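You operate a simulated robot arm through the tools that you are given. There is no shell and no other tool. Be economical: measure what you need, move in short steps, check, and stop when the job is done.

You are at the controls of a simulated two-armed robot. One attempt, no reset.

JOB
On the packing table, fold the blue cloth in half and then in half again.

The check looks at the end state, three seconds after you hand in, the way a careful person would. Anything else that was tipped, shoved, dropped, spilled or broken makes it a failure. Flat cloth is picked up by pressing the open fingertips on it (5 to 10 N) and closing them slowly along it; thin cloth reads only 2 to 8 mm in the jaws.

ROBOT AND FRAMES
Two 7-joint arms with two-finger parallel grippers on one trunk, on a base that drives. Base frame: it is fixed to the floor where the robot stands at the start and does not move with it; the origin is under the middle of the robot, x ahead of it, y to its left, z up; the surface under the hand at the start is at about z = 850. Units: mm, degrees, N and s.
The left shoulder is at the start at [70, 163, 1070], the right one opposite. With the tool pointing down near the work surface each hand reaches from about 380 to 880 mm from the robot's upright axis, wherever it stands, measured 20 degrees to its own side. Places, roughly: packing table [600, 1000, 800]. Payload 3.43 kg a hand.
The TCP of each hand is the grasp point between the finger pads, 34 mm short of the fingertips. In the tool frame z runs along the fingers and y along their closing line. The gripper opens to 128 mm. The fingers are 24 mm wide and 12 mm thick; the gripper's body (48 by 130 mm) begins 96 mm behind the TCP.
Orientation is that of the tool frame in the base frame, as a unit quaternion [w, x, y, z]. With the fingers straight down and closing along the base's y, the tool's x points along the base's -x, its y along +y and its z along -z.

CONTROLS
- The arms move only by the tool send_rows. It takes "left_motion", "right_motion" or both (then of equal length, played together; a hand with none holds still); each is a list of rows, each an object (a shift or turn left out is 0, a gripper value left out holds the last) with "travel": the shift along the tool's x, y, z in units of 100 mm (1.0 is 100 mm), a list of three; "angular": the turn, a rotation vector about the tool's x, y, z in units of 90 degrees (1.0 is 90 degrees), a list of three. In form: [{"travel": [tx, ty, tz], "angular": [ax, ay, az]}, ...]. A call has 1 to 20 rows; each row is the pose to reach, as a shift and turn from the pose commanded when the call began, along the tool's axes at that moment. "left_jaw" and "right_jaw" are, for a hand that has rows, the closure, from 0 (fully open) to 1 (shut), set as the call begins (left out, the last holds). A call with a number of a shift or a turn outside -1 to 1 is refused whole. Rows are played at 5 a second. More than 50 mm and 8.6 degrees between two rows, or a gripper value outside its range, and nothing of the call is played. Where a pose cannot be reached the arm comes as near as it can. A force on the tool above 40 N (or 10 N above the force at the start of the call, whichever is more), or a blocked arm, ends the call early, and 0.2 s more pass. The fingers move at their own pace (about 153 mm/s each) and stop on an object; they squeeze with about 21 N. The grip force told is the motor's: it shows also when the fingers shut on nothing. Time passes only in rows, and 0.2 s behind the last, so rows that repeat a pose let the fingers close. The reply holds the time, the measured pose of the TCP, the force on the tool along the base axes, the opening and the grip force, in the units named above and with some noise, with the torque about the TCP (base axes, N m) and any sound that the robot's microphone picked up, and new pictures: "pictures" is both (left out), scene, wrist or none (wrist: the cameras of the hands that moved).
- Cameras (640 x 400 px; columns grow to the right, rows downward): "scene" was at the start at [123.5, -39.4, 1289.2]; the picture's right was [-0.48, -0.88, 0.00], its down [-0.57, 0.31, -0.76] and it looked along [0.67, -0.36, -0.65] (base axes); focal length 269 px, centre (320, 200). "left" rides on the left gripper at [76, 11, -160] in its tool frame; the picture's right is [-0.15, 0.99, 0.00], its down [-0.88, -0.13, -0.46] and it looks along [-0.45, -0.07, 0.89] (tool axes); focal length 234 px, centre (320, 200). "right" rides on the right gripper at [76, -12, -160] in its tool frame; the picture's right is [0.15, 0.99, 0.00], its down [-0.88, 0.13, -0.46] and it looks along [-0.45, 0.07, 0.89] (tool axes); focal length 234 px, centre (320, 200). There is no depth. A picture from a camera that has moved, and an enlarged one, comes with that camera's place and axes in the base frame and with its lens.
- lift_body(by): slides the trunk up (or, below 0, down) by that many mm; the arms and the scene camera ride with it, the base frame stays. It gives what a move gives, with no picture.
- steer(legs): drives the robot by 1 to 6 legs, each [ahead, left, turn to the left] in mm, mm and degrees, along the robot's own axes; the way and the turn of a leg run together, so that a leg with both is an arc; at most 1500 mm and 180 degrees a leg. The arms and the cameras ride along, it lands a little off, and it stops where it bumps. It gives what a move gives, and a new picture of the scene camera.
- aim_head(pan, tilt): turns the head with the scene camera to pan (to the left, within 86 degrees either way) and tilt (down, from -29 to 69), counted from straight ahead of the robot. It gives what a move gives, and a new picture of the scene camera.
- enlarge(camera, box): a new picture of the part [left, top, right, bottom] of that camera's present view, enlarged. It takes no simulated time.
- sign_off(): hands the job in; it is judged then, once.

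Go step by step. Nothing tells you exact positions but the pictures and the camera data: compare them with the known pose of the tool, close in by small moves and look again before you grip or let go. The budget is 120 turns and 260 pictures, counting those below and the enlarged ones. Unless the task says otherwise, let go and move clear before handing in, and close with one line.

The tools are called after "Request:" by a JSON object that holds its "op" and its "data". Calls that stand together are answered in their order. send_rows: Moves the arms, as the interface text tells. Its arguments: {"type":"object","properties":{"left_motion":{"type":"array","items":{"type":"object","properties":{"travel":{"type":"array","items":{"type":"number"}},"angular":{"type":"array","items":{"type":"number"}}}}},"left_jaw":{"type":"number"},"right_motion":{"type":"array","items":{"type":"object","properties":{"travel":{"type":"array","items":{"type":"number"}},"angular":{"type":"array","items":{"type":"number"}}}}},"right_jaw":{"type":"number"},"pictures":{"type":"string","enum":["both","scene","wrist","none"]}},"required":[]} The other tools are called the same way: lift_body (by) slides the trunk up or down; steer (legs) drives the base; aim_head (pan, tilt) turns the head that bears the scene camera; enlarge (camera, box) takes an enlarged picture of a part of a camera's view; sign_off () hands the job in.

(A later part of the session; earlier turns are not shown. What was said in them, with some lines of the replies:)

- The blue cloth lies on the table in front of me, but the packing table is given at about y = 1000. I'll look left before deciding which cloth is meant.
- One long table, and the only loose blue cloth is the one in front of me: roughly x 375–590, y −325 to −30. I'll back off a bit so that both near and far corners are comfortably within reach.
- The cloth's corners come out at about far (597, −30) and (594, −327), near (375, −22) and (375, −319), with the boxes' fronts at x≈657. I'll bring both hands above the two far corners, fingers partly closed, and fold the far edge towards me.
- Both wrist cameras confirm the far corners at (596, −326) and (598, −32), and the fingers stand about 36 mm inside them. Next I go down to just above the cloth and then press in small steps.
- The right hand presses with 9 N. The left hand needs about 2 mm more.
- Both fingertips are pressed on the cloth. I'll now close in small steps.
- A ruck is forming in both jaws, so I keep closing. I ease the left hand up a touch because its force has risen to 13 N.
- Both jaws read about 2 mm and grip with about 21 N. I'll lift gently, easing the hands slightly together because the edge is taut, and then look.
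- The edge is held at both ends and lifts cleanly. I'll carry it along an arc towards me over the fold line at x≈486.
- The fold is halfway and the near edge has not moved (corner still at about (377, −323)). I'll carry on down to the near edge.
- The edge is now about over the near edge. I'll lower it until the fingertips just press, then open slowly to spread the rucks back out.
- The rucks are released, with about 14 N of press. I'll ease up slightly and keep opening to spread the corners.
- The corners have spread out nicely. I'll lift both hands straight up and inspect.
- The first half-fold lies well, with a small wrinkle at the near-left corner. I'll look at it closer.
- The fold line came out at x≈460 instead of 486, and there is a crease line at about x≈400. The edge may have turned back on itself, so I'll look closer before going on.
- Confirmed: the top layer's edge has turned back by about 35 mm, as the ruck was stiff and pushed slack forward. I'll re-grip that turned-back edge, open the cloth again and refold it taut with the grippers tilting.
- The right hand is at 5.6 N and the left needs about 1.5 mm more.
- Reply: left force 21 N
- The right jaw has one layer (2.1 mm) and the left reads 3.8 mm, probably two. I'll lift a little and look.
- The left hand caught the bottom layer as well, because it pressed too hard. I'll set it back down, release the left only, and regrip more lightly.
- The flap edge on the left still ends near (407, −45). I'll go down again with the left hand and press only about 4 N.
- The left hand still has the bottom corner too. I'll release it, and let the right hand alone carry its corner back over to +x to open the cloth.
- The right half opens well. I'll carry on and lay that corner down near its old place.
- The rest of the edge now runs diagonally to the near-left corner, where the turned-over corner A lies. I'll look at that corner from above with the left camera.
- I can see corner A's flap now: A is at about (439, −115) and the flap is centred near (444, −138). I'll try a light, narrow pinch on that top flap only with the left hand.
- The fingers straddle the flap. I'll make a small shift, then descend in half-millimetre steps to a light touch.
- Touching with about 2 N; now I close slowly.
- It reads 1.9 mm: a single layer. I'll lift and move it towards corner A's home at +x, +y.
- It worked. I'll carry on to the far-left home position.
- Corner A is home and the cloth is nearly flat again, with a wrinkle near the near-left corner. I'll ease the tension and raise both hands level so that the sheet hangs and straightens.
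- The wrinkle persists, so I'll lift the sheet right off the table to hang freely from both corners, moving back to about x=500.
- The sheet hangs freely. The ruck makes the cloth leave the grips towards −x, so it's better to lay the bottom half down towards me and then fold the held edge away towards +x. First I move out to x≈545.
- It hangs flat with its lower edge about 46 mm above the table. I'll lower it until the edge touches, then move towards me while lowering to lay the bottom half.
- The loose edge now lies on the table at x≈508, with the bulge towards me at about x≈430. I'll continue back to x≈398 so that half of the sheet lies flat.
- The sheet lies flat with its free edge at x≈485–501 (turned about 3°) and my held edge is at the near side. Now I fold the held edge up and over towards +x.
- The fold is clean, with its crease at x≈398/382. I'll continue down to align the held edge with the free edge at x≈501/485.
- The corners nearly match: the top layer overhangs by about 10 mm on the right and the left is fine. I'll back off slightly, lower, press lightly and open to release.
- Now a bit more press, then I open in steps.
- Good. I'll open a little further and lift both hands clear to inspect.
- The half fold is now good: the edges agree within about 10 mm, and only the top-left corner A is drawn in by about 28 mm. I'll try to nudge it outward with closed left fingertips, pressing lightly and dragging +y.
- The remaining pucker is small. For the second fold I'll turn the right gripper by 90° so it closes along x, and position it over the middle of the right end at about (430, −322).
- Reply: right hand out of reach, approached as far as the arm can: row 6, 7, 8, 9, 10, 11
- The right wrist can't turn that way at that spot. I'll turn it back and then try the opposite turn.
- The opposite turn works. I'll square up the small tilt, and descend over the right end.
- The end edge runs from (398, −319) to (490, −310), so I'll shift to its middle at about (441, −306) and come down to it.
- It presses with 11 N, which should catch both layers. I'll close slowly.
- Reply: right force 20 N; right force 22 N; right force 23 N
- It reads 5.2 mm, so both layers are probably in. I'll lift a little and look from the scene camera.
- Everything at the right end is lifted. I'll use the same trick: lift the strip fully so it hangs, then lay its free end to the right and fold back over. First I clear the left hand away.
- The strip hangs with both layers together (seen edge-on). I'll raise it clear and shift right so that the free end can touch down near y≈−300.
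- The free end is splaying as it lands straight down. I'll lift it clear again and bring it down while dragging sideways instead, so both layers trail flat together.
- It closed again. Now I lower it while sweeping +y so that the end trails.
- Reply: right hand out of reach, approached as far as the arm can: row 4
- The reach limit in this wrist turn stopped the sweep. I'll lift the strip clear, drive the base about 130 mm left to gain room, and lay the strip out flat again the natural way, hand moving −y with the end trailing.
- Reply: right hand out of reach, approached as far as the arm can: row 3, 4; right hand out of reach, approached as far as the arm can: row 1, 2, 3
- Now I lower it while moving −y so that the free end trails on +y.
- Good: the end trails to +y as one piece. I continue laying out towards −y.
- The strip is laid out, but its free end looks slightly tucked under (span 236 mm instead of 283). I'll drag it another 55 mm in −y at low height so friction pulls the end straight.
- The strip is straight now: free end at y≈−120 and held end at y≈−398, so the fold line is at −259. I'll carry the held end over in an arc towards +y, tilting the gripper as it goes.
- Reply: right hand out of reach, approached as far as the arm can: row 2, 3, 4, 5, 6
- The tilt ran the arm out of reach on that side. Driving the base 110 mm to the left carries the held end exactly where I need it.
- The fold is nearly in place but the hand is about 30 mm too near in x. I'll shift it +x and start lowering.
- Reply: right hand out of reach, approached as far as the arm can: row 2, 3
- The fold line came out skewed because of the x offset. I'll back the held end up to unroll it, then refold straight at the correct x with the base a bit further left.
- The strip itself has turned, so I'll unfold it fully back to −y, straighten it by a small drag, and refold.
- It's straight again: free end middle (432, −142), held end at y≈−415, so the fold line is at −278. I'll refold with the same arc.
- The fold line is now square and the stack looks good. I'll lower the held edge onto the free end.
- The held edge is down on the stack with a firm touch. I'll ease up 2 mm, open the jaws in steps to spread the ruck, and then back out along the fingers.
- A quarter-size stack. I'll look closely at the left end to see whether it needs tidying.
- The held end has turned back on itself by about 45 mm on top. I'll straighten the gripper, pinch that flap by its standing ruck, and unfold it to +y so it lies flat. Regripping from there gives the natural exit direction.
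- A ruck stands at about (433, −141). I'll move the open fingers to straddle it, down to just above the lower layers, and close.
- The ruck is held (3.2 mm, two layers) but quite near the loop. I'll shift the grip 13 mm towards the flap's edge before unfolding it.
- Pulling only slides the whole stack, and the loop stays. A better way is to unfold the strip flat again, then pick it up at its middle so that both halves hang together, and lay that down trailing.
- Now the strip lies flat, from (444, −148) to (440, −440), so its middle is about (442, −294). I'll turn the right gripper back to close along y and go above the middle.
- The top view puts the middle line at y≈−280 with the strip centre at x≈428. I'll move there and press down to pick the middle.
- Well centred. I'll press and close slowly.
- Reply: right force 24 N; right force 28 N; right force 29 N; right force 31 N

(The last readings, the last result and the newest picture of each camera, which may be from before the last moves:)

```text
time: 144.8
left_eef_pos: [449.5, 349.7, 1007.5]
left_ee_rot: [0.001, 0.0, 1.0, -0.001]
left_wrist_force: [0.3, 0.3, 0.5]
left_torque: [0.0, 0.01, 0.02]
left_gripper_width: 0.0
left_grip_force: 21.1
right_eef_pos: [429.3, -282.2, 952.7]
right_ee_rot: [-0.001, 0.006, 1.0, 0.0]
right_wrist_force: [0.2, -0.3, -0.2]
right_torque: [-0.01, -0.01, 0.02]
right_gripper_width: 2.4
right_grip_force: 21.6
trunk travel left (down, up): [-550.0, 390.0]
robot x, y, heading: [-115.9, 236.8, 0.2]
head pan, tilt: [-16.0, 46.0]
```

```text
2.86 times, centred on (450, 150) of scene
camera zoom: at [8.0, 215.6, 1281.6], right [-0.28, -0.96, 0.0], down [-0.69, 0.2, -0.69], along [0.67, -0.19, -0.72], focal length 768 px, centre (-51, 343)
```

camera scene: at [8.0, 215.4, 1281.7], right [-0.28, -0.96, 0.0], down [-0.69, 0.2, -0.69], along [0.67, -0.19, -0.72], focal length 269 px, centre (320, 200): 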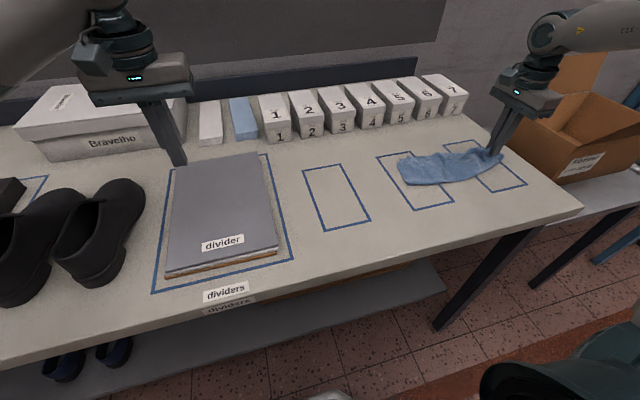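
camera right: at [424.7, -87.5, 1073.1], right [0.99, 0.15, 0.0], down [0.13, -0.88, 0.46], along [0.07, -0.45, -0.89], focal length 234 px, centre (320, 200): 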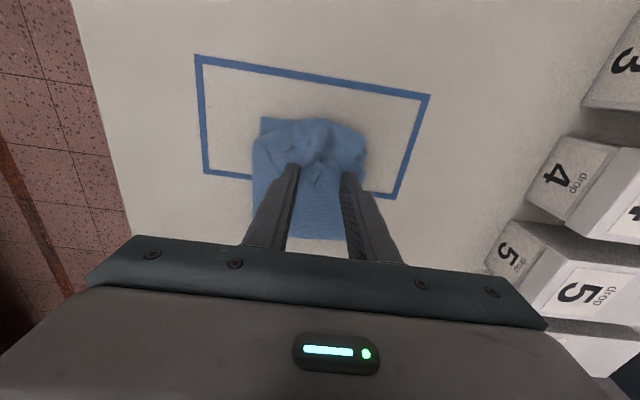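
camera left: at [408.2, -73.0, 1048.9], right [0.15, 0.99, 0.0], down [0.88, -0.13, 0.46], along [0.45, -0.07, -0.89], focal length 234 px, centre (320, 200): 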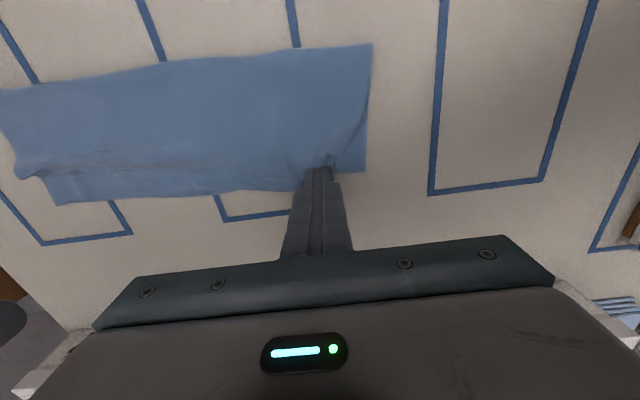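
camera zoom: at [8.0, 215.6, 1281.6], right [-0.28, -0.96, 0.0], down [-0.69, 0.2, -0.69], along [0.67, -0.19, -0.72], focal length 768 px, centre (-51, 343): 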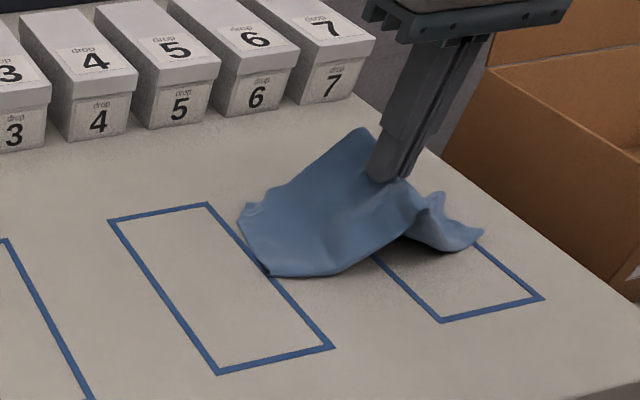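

The strip bends up at its middle. I'll lift it fully so that both halves hang.

Request:
{"op": "send_rows", "data": {"right_motion": [{"travel": [0, 0, -0.25]}, {"travel": [0, 0, -0.5]}, {"travel": [0, 0, -0.75]}, {"travel": [0, 0, -0.99]}], "pictures": "none"}}

Request:
{"op": "send_rows", "data": {"right_motion": [{"travel": [0, 0, -0.15]}, {"travel": [0, 0, -0.3]}, {"travel": [0, 0, -0.3]}, {"travel": [0, 0, -0.3]}, {"travel": [0, 0, -0.3]}], "pictures": "none"}}

Request:
{"op": "enlarge", "data": {"camera": "scene", "box": [360, 40, 540, 220]}}

Request:
{"op": "enlarge", "data": {"camera": "right", "box": [140, 20, 500, 270]}}

```text
time: 145.8
left_eef_pos: [448.9, 350.8, 1008.7]
left_ee_rot: [0.0, 0.0, 1.0, 0.0]
left_wrist_force: [0.6, -0.3, 1.1]
left_torque: [0.0, 0.0, 0.03]
left_gripper_width: 0.1
left_grip_force: 20.9
right_eef_pos: [429.2, -278.6, 1052.6]
right_ee_rot: [0.0, 0.007, 1.0, 0.0]
right_wrist_force: [-0.1, -0.2, -0.9]
right_torque: [-0.02, 0.04, 0.04]
right_gripper_width: 2.4
right_grip_force: 20.7
trunk travel left (down, up): [-550.0, 390.0]
robot x, y, heading: [-117.8, 235.3, 0.1]
head pan, tilt: [-16.0, 46.0]
```

```text
time: 147.0
left_eef_pos: [449.5, 350.6, 1008.1]
left_ee_rot: [0.0, 0.0, 1.0, 0.001]
left_wrist_force: [-0.7, -0.5, -0.4]
left_torque: [-0.01, 0.03, 0.01]
left_gripper_width: 0.0
left_grip_force: 20.9
right_eef_pos: [427.5, -280.1, 1083.2]
right_ee_rot: [0.0, 0.006, 1.0, -0.001]
right_wrist_force: [0.5, 0.1, -0.1]
right_torque: [0.0, -0.01, -0.01]
right_gripper_width: 2.9
right_grip_force: 21.1
trunk travel left (down, up): [-550.0, 390.0]
robot x, y, heading: [-117.9, 240.1, 0.1]
head pan, tilt: [-16.0, 46.0]
```

```text
2.22 times, centred on (450, 130) of scene
camera zoom: at [8.2, 215.6, 1281.6], right [-0.28, -0.96, 0.0], down [-0.69, 0.2, -0.69], along [0.67, -0.19, -0.72], focal length 597 px, centre (31, 356)
```

zoom: 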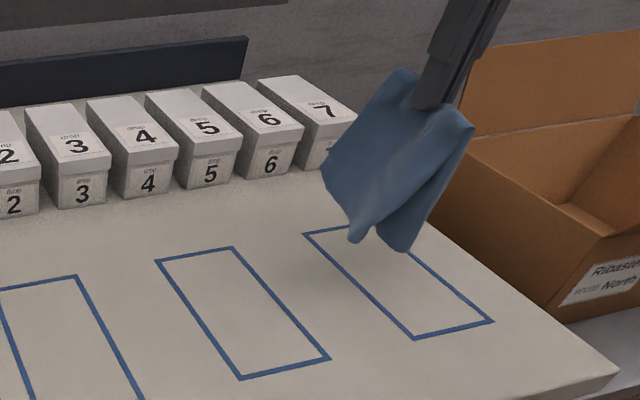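

```text
1.60 times, centred on (320, 145) of right
camera zoom: at [352.5, -291.5, 1242.3], right [-0.13, 0.99, 0.0], down [0.88, 0.12, 0.46], along [0.45, 0.06, -0.89], focal length 375 px, centre (320, 288)
```

zoom: 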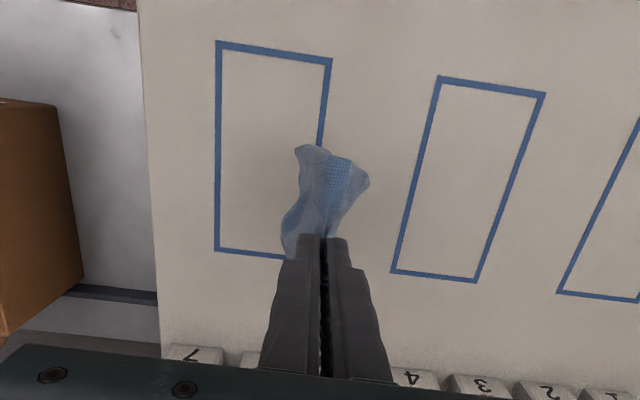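

Excellent: the strip now hangs folded at its middle with both halves together. I'll lay it down towards +y in a trailing motion.

Request:
{"op": "send_rows", "data": {"right_motion": [{"travel": [0, 0.18, 0.29]}, {"travel": [0, 0.4, 0.49]}, {"travel": [0, 0.68, 0.64]}, {"travel": [0, 0.95, 0.84]}], "pictures": "none"}}

Request:
{"op": "enlarge", "data": {"camera": "scene", "box": [360, 80, 520, 220]}}

```text
time: 148.0
left_eef_pos: [450.4, 351.0, 1008.0]
left_ee_rot: [-0.001, 0.0, 1.0, 0.001]
left_wrist_force: [0.1, -0.3, 0.1]
left_torque: [0.0, 0.07, 0.02]
left_gripper_width: 0.2
left_grip_force: 21.1
right_eef_pos: [429.1, -185.2, 996.7]
right_ee_rot: [0.0, 0.006, 1.0, 0.0]
right_wrist_force: [0.1, 0.2, -0.6]
right_torque: [-0.04, 0.03, 0.04]
right_gripper_width: 2.6
right_grip_force: 20.5
trunk travel left (down, up): [-550.0, 390.0]
robot x, y, heading: [-115.0, 238.0, -0.1]
head pan, tilt: [-16.0, 46.0]
```

```text
2.86 times, centred on (440, 150) of scene
camera zoom: at [8.8, 216.0, 1281.6], right [-0.28, -0.96, 0.0], down [-0.69, 0.2, -0.69], along [0.67, -0.19, -0.72], focal length 768 px, centre (-23, 343)
```

zoom: 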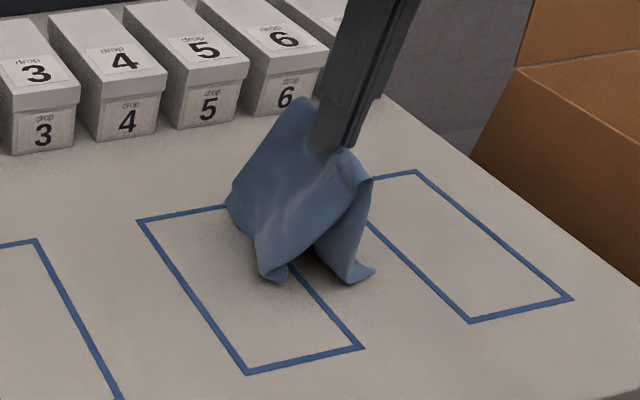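

The ends splay slightly, so I'll raise a bit and drag further +y so that both halves trail before lowering.

Request:
{"op": "send_rows", "data": {"right_motion": [{"travel": [0, 0.02, -0.2]}, {"travel": [0, 0.25, -0.2]}, {"travel": [0, 0.5, -0.15]}, {"travel": [0, 0.75, -0.05]}, {"travel": [0, 1.0, 0.1]}], "pictures": "none"}}

Request:
{"op": "enlarge", "data": {"camera": "scene", "box": [340, 80, 500, 220]}}

```text
time: 149.2
left_eef_pos: [449.1, 350.4, 1007.0]
left_ee_rot: [0.0, -0.001, 1.0, 0.0]
left_wrist_force: [0.0, 0.9, 0.4]
left_torque: [-0.02, 0.0, 0.01]
left_gripper_width: 0.0
left_grip_force: 21.1
right_eef_pos: [431.0, -83.7, 987.3]
right_ee_rot: [0.0, 0.006, 1.0, 0.001]
right_wrist_force: [1.1, -0.4, -0.6]
right_torque: [-0.04, 0.02, 0.0]
right_gripper_width: 2.6
right_grip_force: 20.6
trunk travel left (down, up): [-550.0, 390.0]
robot x, y, heading: [-118.0, 234.7, -0.2]
head pan, tilt: [-16.0, 46.0]
```

```text
2.86 times, centred on (420, 150) of scene
camera zoom: at [8.8, 216.4, 1281.6], right [-0.28, -0.96, 0.0], down [-0.69, 0.2, -0.69], along [0.67, -0.19, -0.72], focal length 768 px, centre (34, 343)
```

zoom: 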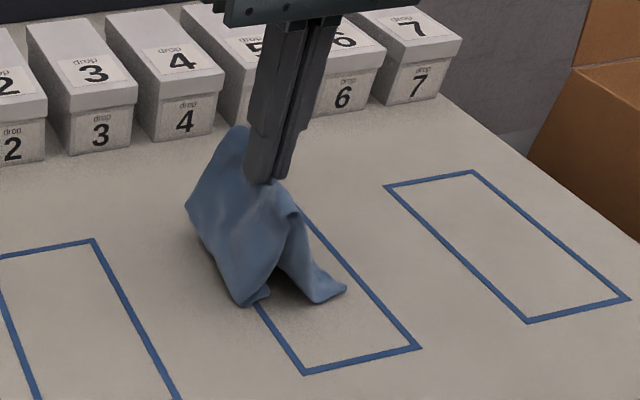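

Request:
{"op": "send_rows", "data": {"right_motion": [{"travel": [0, 0.25, 0.03]}, {"travel": [0, 0.5, 0.1]}, {"travel": [0, 0.75, 0.22]}, {"travel": [0, 0.97, 0.38]}], "pictures": "none"}}

Request:
{"op": "enlarge", "data": {"camera": "scene", "box": [300, 90, 460, 220]}}

```text
time: 150.2
left_eef_pos: [450.4, 349.1, 1007.8]
left_ee_rot: [-0.001, -0.001, 1.0, 0.0]
left_wrist_force: [0.2, 0.1, -0.8]
left_torque: [-0.01, 0.01, 0.03]
left_gripper_width: 0.1
left_grip_force: 20.7
right_eef_pos: [434.1, 10.1, 948.7]
right_ee_rot: [0.0, 0.006, 1.0, 0.001]
right_wrist_force: [-0.6, -0.8, 0.1]
right_torque: [0.03, 0.03, 0.01]
right_gripper_width: 2.5
right_grip_force: 20.9
trunk travel left (down, up): [-550.0, 390.0]
robot x, y, heading: [-120.8, 237.0, -0.2]
head pan, tilt: [-16.0, 46.0]
```

```text
3.08 times, centred on (380, 155) of scene
camera zoom: at [9.3, 215.7, 1281.5], right [-0.28, -0.96, 0.0], down [-0.69, 0.2, -0.69], along [0.67, -0.19, -0.72], focal length 827 px, centre (135, 338)
```

zoom: 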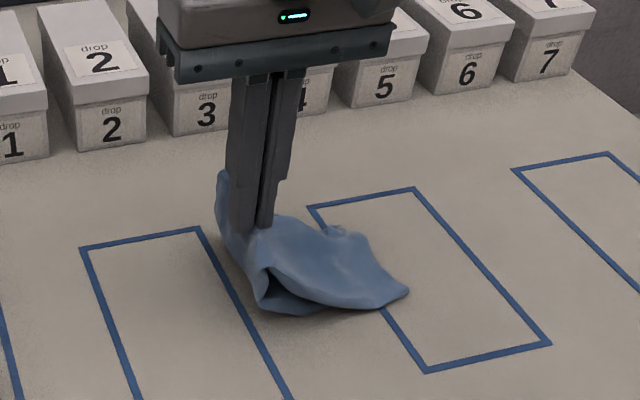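

Request:
{"op": "send_rows", "data": {"right_motion": [{"travel": [0, 0.25, 0.1]}, {"travel": [0, 0.5, 0.2]}, {"travel": [0, 0.7, 0.35]}, {"travel": [0, 0.82, 0.5]}], "pictures": "none"}}

Request:
{"op": "enlarge", "data": {"camera": "scene", "box": [270, 100, 430, 220]}}

Request:
{"op": "enlarge", "data": {"camera": "right", "box": [140, 60, 440, 260]}}

```text
time: 151.2
left_eef_pos: [450.0, 351.1, 1006.8]
left_ee_rot: [0.0, 0.0, 1.0, 0.0]
left_wrist_force: [-0.8, 0.3, -1.3]
left_torque: [-0.01, 0.04, 0.03]
left_gripper_width: 0.1
left_grip_force: 21.2
right_eef_pos: [433.8, 91.2, 901.5]
right_ee_rot: [0.001, 0.007, 1.0, 0.003]
right_wrist_force: [0.3, 0.2, 0.4]
right_torque: [-0.02, -0.02, -0.02]
right_gripper_width: 2.3
right_grip_force: 21.4
trunk travel left (down, up): [-550.0, 390.0]
robot x, y, heading: [-125.7, 235.8, 0.0]
head pan, tilt: [-16.0, 46.0]
```

```text
3.33 times, centred on (350, 160) of scene
camera zoom: at [8.7, 215.6, 1281.6], right [-0.28, -0.96, 0.0], down [-0.69, 0.2, -0.69], along [0.67, -0.19, -0.72], focal length 896 px, centre (220, 333)
```

zoom: 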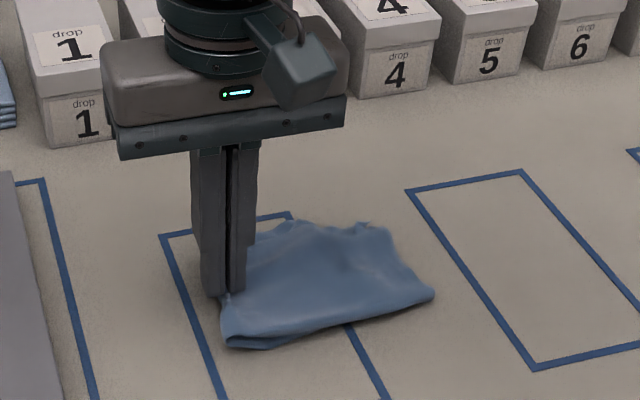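

```text
2.00 times, centred on (290, 160) of right
camera zoom: at [357.9, 79.7, 1061.3], right [-0.13, 0.99, 0.0], down [0.88, 0.12, 0.46], along [0.45, 0.06, -0.89], focal length 468 px, centre (380, 280)
```

zoom: 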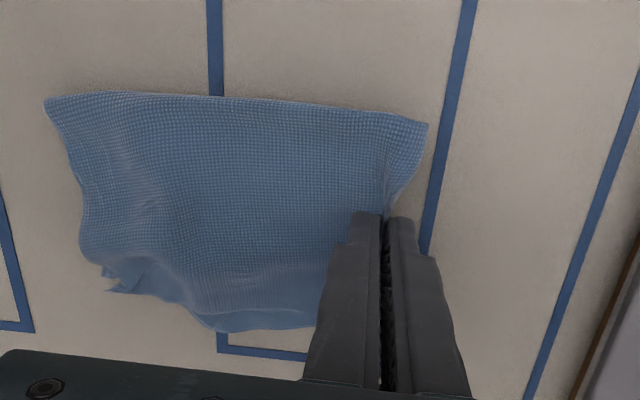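

A very neat quarter stack: the fold is under the gripper and the ends trail evenly. I'll lower the last bit and release slowly.

Request:
{"op": "send_rows", "data": {"right_motion": [{"travel": [0, 0.03, 0.04]}, {"travel": [0, 0.05, 0.08]}, {"travel": [0, 0.05, 0.12]}], "pictures": "none"}}

Request:
{"op": "send_rows", "data": {"right_motion": [{"travel": [0, 0, 0]}, {"travel": [0, 0, 0]}], "right_jaw": 0.93, "pictures": "none"}}

Request:
{"op": "send_rows", "data": {"right_motion": [{"travel": [0, 0, -0.01]}, {"travel": [0, 0, -0.01]}], "right_jaw": 0.85, "pictures": "none"}}

Request:
{"op": "send_rows", "data": {"right_motion": [{"travel": [0, 0, -0.1]}, {"travel": [0, 0, -0.4]}, {"travel": [0, 0, -0.8]}, {"travel": [-0.3, -0.3, -1.0]}], "right_jaw": 0.78, "pictures": "none"}}

Request:
{"op": "enlarge", "data": {"camera": "scene", "box": [290, 130, 410, 220]}}

Request:
{"op": "enlarge", "data": {"camera": "right", "box": [200, 20, 440, 220]}}

```text
time: 152.0
left_eef_pos: [449.5, 350.1, 1008.8]
left_ee_rot: [0.0, 0.001, 1.0, -0.001]
left_wrist_force: [0.0, 0.5, 0.3]
left_torque: [0.04, 0.01, 0.02]
left_gripper_width: 0.1
left_grip_force: 21.3
right_eef_pos: [430.2, 90.0, 890.6]
right_ee_rot: [0.001, 0.007, 1.0, 0.001]
right_wrist_force: [-0.3, 0.4, 0.6]
right_torque: [-0.01, 0.01, 0.0]
right_gripper_width: 2.5
right_grip_force: 21.0
right hand out of reach, approached as far as the arm can: row 1, 2, 3
trunk travel left (down, up): [-550.0, 390.0]
robot x, y, heading: [-120.0, 236.5, -0.3]
head pan, tilt: [-16.0, 46.0]
```

```text
time: 152.6
left_eef_pos: [449.5, 350.1, 1007.9]
left_ee_rot: [0.0, 0.0, 1.0, -0.001]
left_wrist_force: [0.0, 0.6, -0.2]
left_torque: [-0.01, 0.0, -0.02]
left_gripper_width: 0.2
left_grip_force: 21.3
right_eef_pos: [430.5, 90.4, 891.1]
right_ee_rot: [0.001, 0.006, 1.0, 0.001]
right_wrist_force: [-0.1, 0.8, 0.6]
right_torque: [-0.01, -0.06, -0.02]
right_gripper_width: 8.9
right_grip_force: 0.1
trunk travel left (down, up): [-550.0, 390.0]
robot x, y, heading: [-119.1, 238.5, -0.1]
head pan, tilt: [-16.0, 46.0]
```

```text
time: 153.2
left_eef_pos: [449.4, 350.5, 1009.2]
left_ee_rot: [0.0, 0.0, 1.0, -0.001]
left_wrist_force: [0.2, -0.1, -0.3]
left_torque: [0.0, 0.02, 0.01]
left_gripper_width: 0.1
left_grip_force: 20.3
right_eef_pos: [429.0, 90.3, 891.7]
right_ee_rot: [0.001, 0.006, 1.0, 0.001]
right_wrist_force: [-0.4, -0.5, 0.3]
right_torque: [0.0, 0.01, 0.02]
right_gripper_width: 19.0
right_grip_force: 0.0
trunk travel left (down, up): [-550.0, 390.0]
robot x, y, heading: [-114.1, 236.5, 0.1]
head pan, tilt: [-16.0, 46.0]
```

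```text
time: 154.2
left_eef_pos: [449.2, 349.2, 1008.0]
left_ee_rot: [0.0, 0.0, 1.0, 0.001]
left_wrist_force: [0.1, -0.1, -0.4]
left_torque: [-0.02, -0.06, 0.0]
left_gripper_width: 0.0
left_grip_force: 21.1
right_eef_pos: [461.3, 57.6, 991.5]
right_ee_rot: [0.0, 0.006, 1.0, 0.0]
right_wrist_force: [1.2, 0.6, 0.5]
right_torque: [0.0, 0.02, 0.03]
right_gripper_width: 28.3
right_grip_force: 0.1
trunk travel left (down, up): [-550.0, 390.0]
robot x, y, heading: [-121.7, 236.0, 0.0]
head pan, tilt: [-16.0, 46.0]
```

```text
4.44 times, centred on (350, 175) of scene
camera zoom: at [8.1, 215.0, 1281.6], right [-0.28, -0.96, 0.0], down [-0.69, 0.2, -0.69], along [0.67, -0.19, -0.72], focal length 1194 px, centre (187, 311)
```

zoom: 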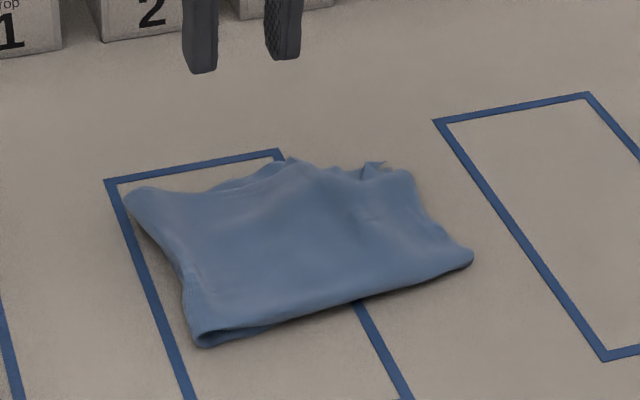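

```text
2.00 times, centred on (320, 120) of right
camera zoom: at [386.0, 47.2, 1151.5], right [-0.13, 0.99, 0.0], down [0.88, 0.12, 0.46], along [0.45, 0.06, -0.89], focal length 468 px, centre (320, 360)
```

zoom: 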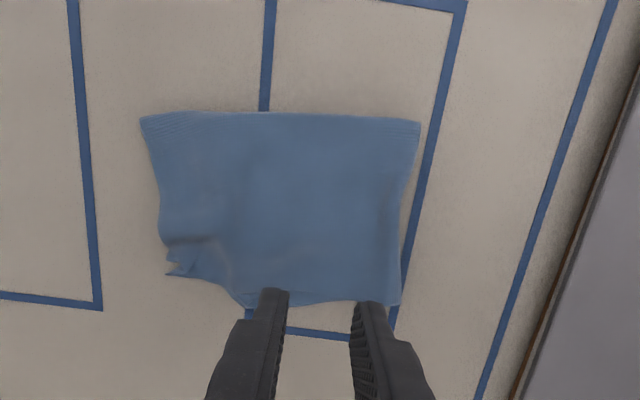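

A clean quarter fold. I'll move the right hand clear and take a last look at everything.

Request:
{"op": "send_rows", "data": {"right_motion": [{"travel": [0, -0.3, -0.3]}, {"travel": [0.1, -0.7, -0.6]}, {"travel": [0.2, -1.0, -0.8]}], "pictures": "scene"}}

Request:
{"op": "enlarge", "data": {"camera": "scene", "box": [280, 130, 420, 220]}}

```text
refused: row 2 steps farther than a row can; nothing moved
```

```text
4.44 times, centred on (350, 175) of scene
camera zoom: at [8.1, 215.0, 1281.6], right [-0.28, -0.96, 0.0], down [-0.69, 0.2, -0.69], along [0.67, -0.19, -0.72], focal length 1194 px, centre (187, 311)
```

zoom: 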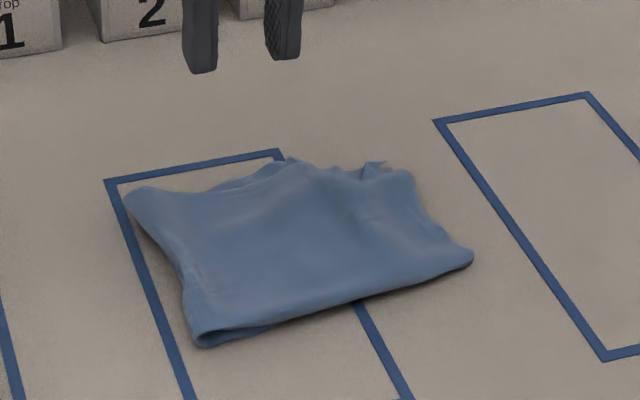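

That call was refused because one step was too long, so I'm repeating it with smaller steps.

Request:
{"op": "send_rows", "data": {"right_motion": [{"travel": [0, -0.2, -0.3]}, {"travel": [0.05, -0.5, -0.55]}, {"travel": [0.1, -0.8, -0.75]}, {"travel": [0.1, -1.0, -0.8]}], "pictures": "scene"}}

```text
time: 155.2
left_eef_pos: [449.6, 349.2, 1008.3]
left_ee_rot: [0.0, 0.0, 1.0, 0.0]
left_wrist_force: [-0.7, -0.5, 1.1]
left_torque: [0.02, -0.02, 0.01]
left_gripper_width: 0.2
left_grip_force: 21.2
right_eef_pos: [448.2, -40.1, 1070.7]
right_ee_rot: [0.0, 0.005, 1.0, 0.001]
right_wrist_force: [-0.1, 0.6, 0.1]
right_torque: [0.02, -0.04, 0.03]
right_gripper_width: 28.2
right_grip_force: 0.0
trunk travel left (down, up): [-550.0, 390.0]
robot x, y, heading: [-116.8, 237.4, 0.0]
head pan, tilt: [-16.0, 46.0]
camera scene: at [8.1, 215.3, 1281.6], right [-0.28, -0.96, 0.0], down [-0.69, 0.2, -0.69], along [0.67, -0.19, -0.72], focal length 269 px, centre (320, 200)
```

scene: 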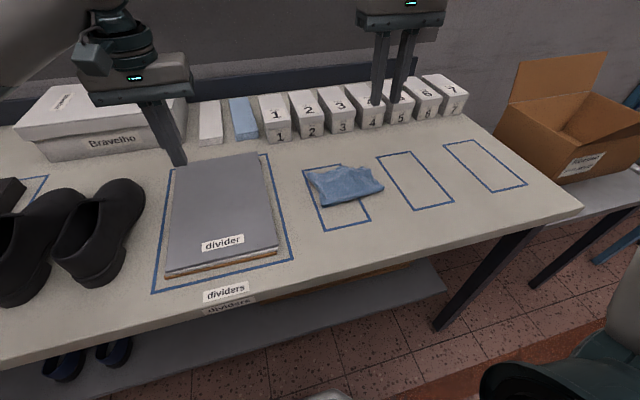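

The cloth lies folded in quarters, both hands are clear, and everything else on the table is untouched. I'm handing in.

Request:
{"op": "sign_off", "data": {}}

```text
The job is handed in.
```

The blue cloth is folded in half and then in half again, and lies as a quarter-size stack on the packing table. It has a few small wrinkles and one corner poking out slightly at the far right. It now lies to the left of where it started. Both hands are clear, and nothing else was disturbed as far as I could see.
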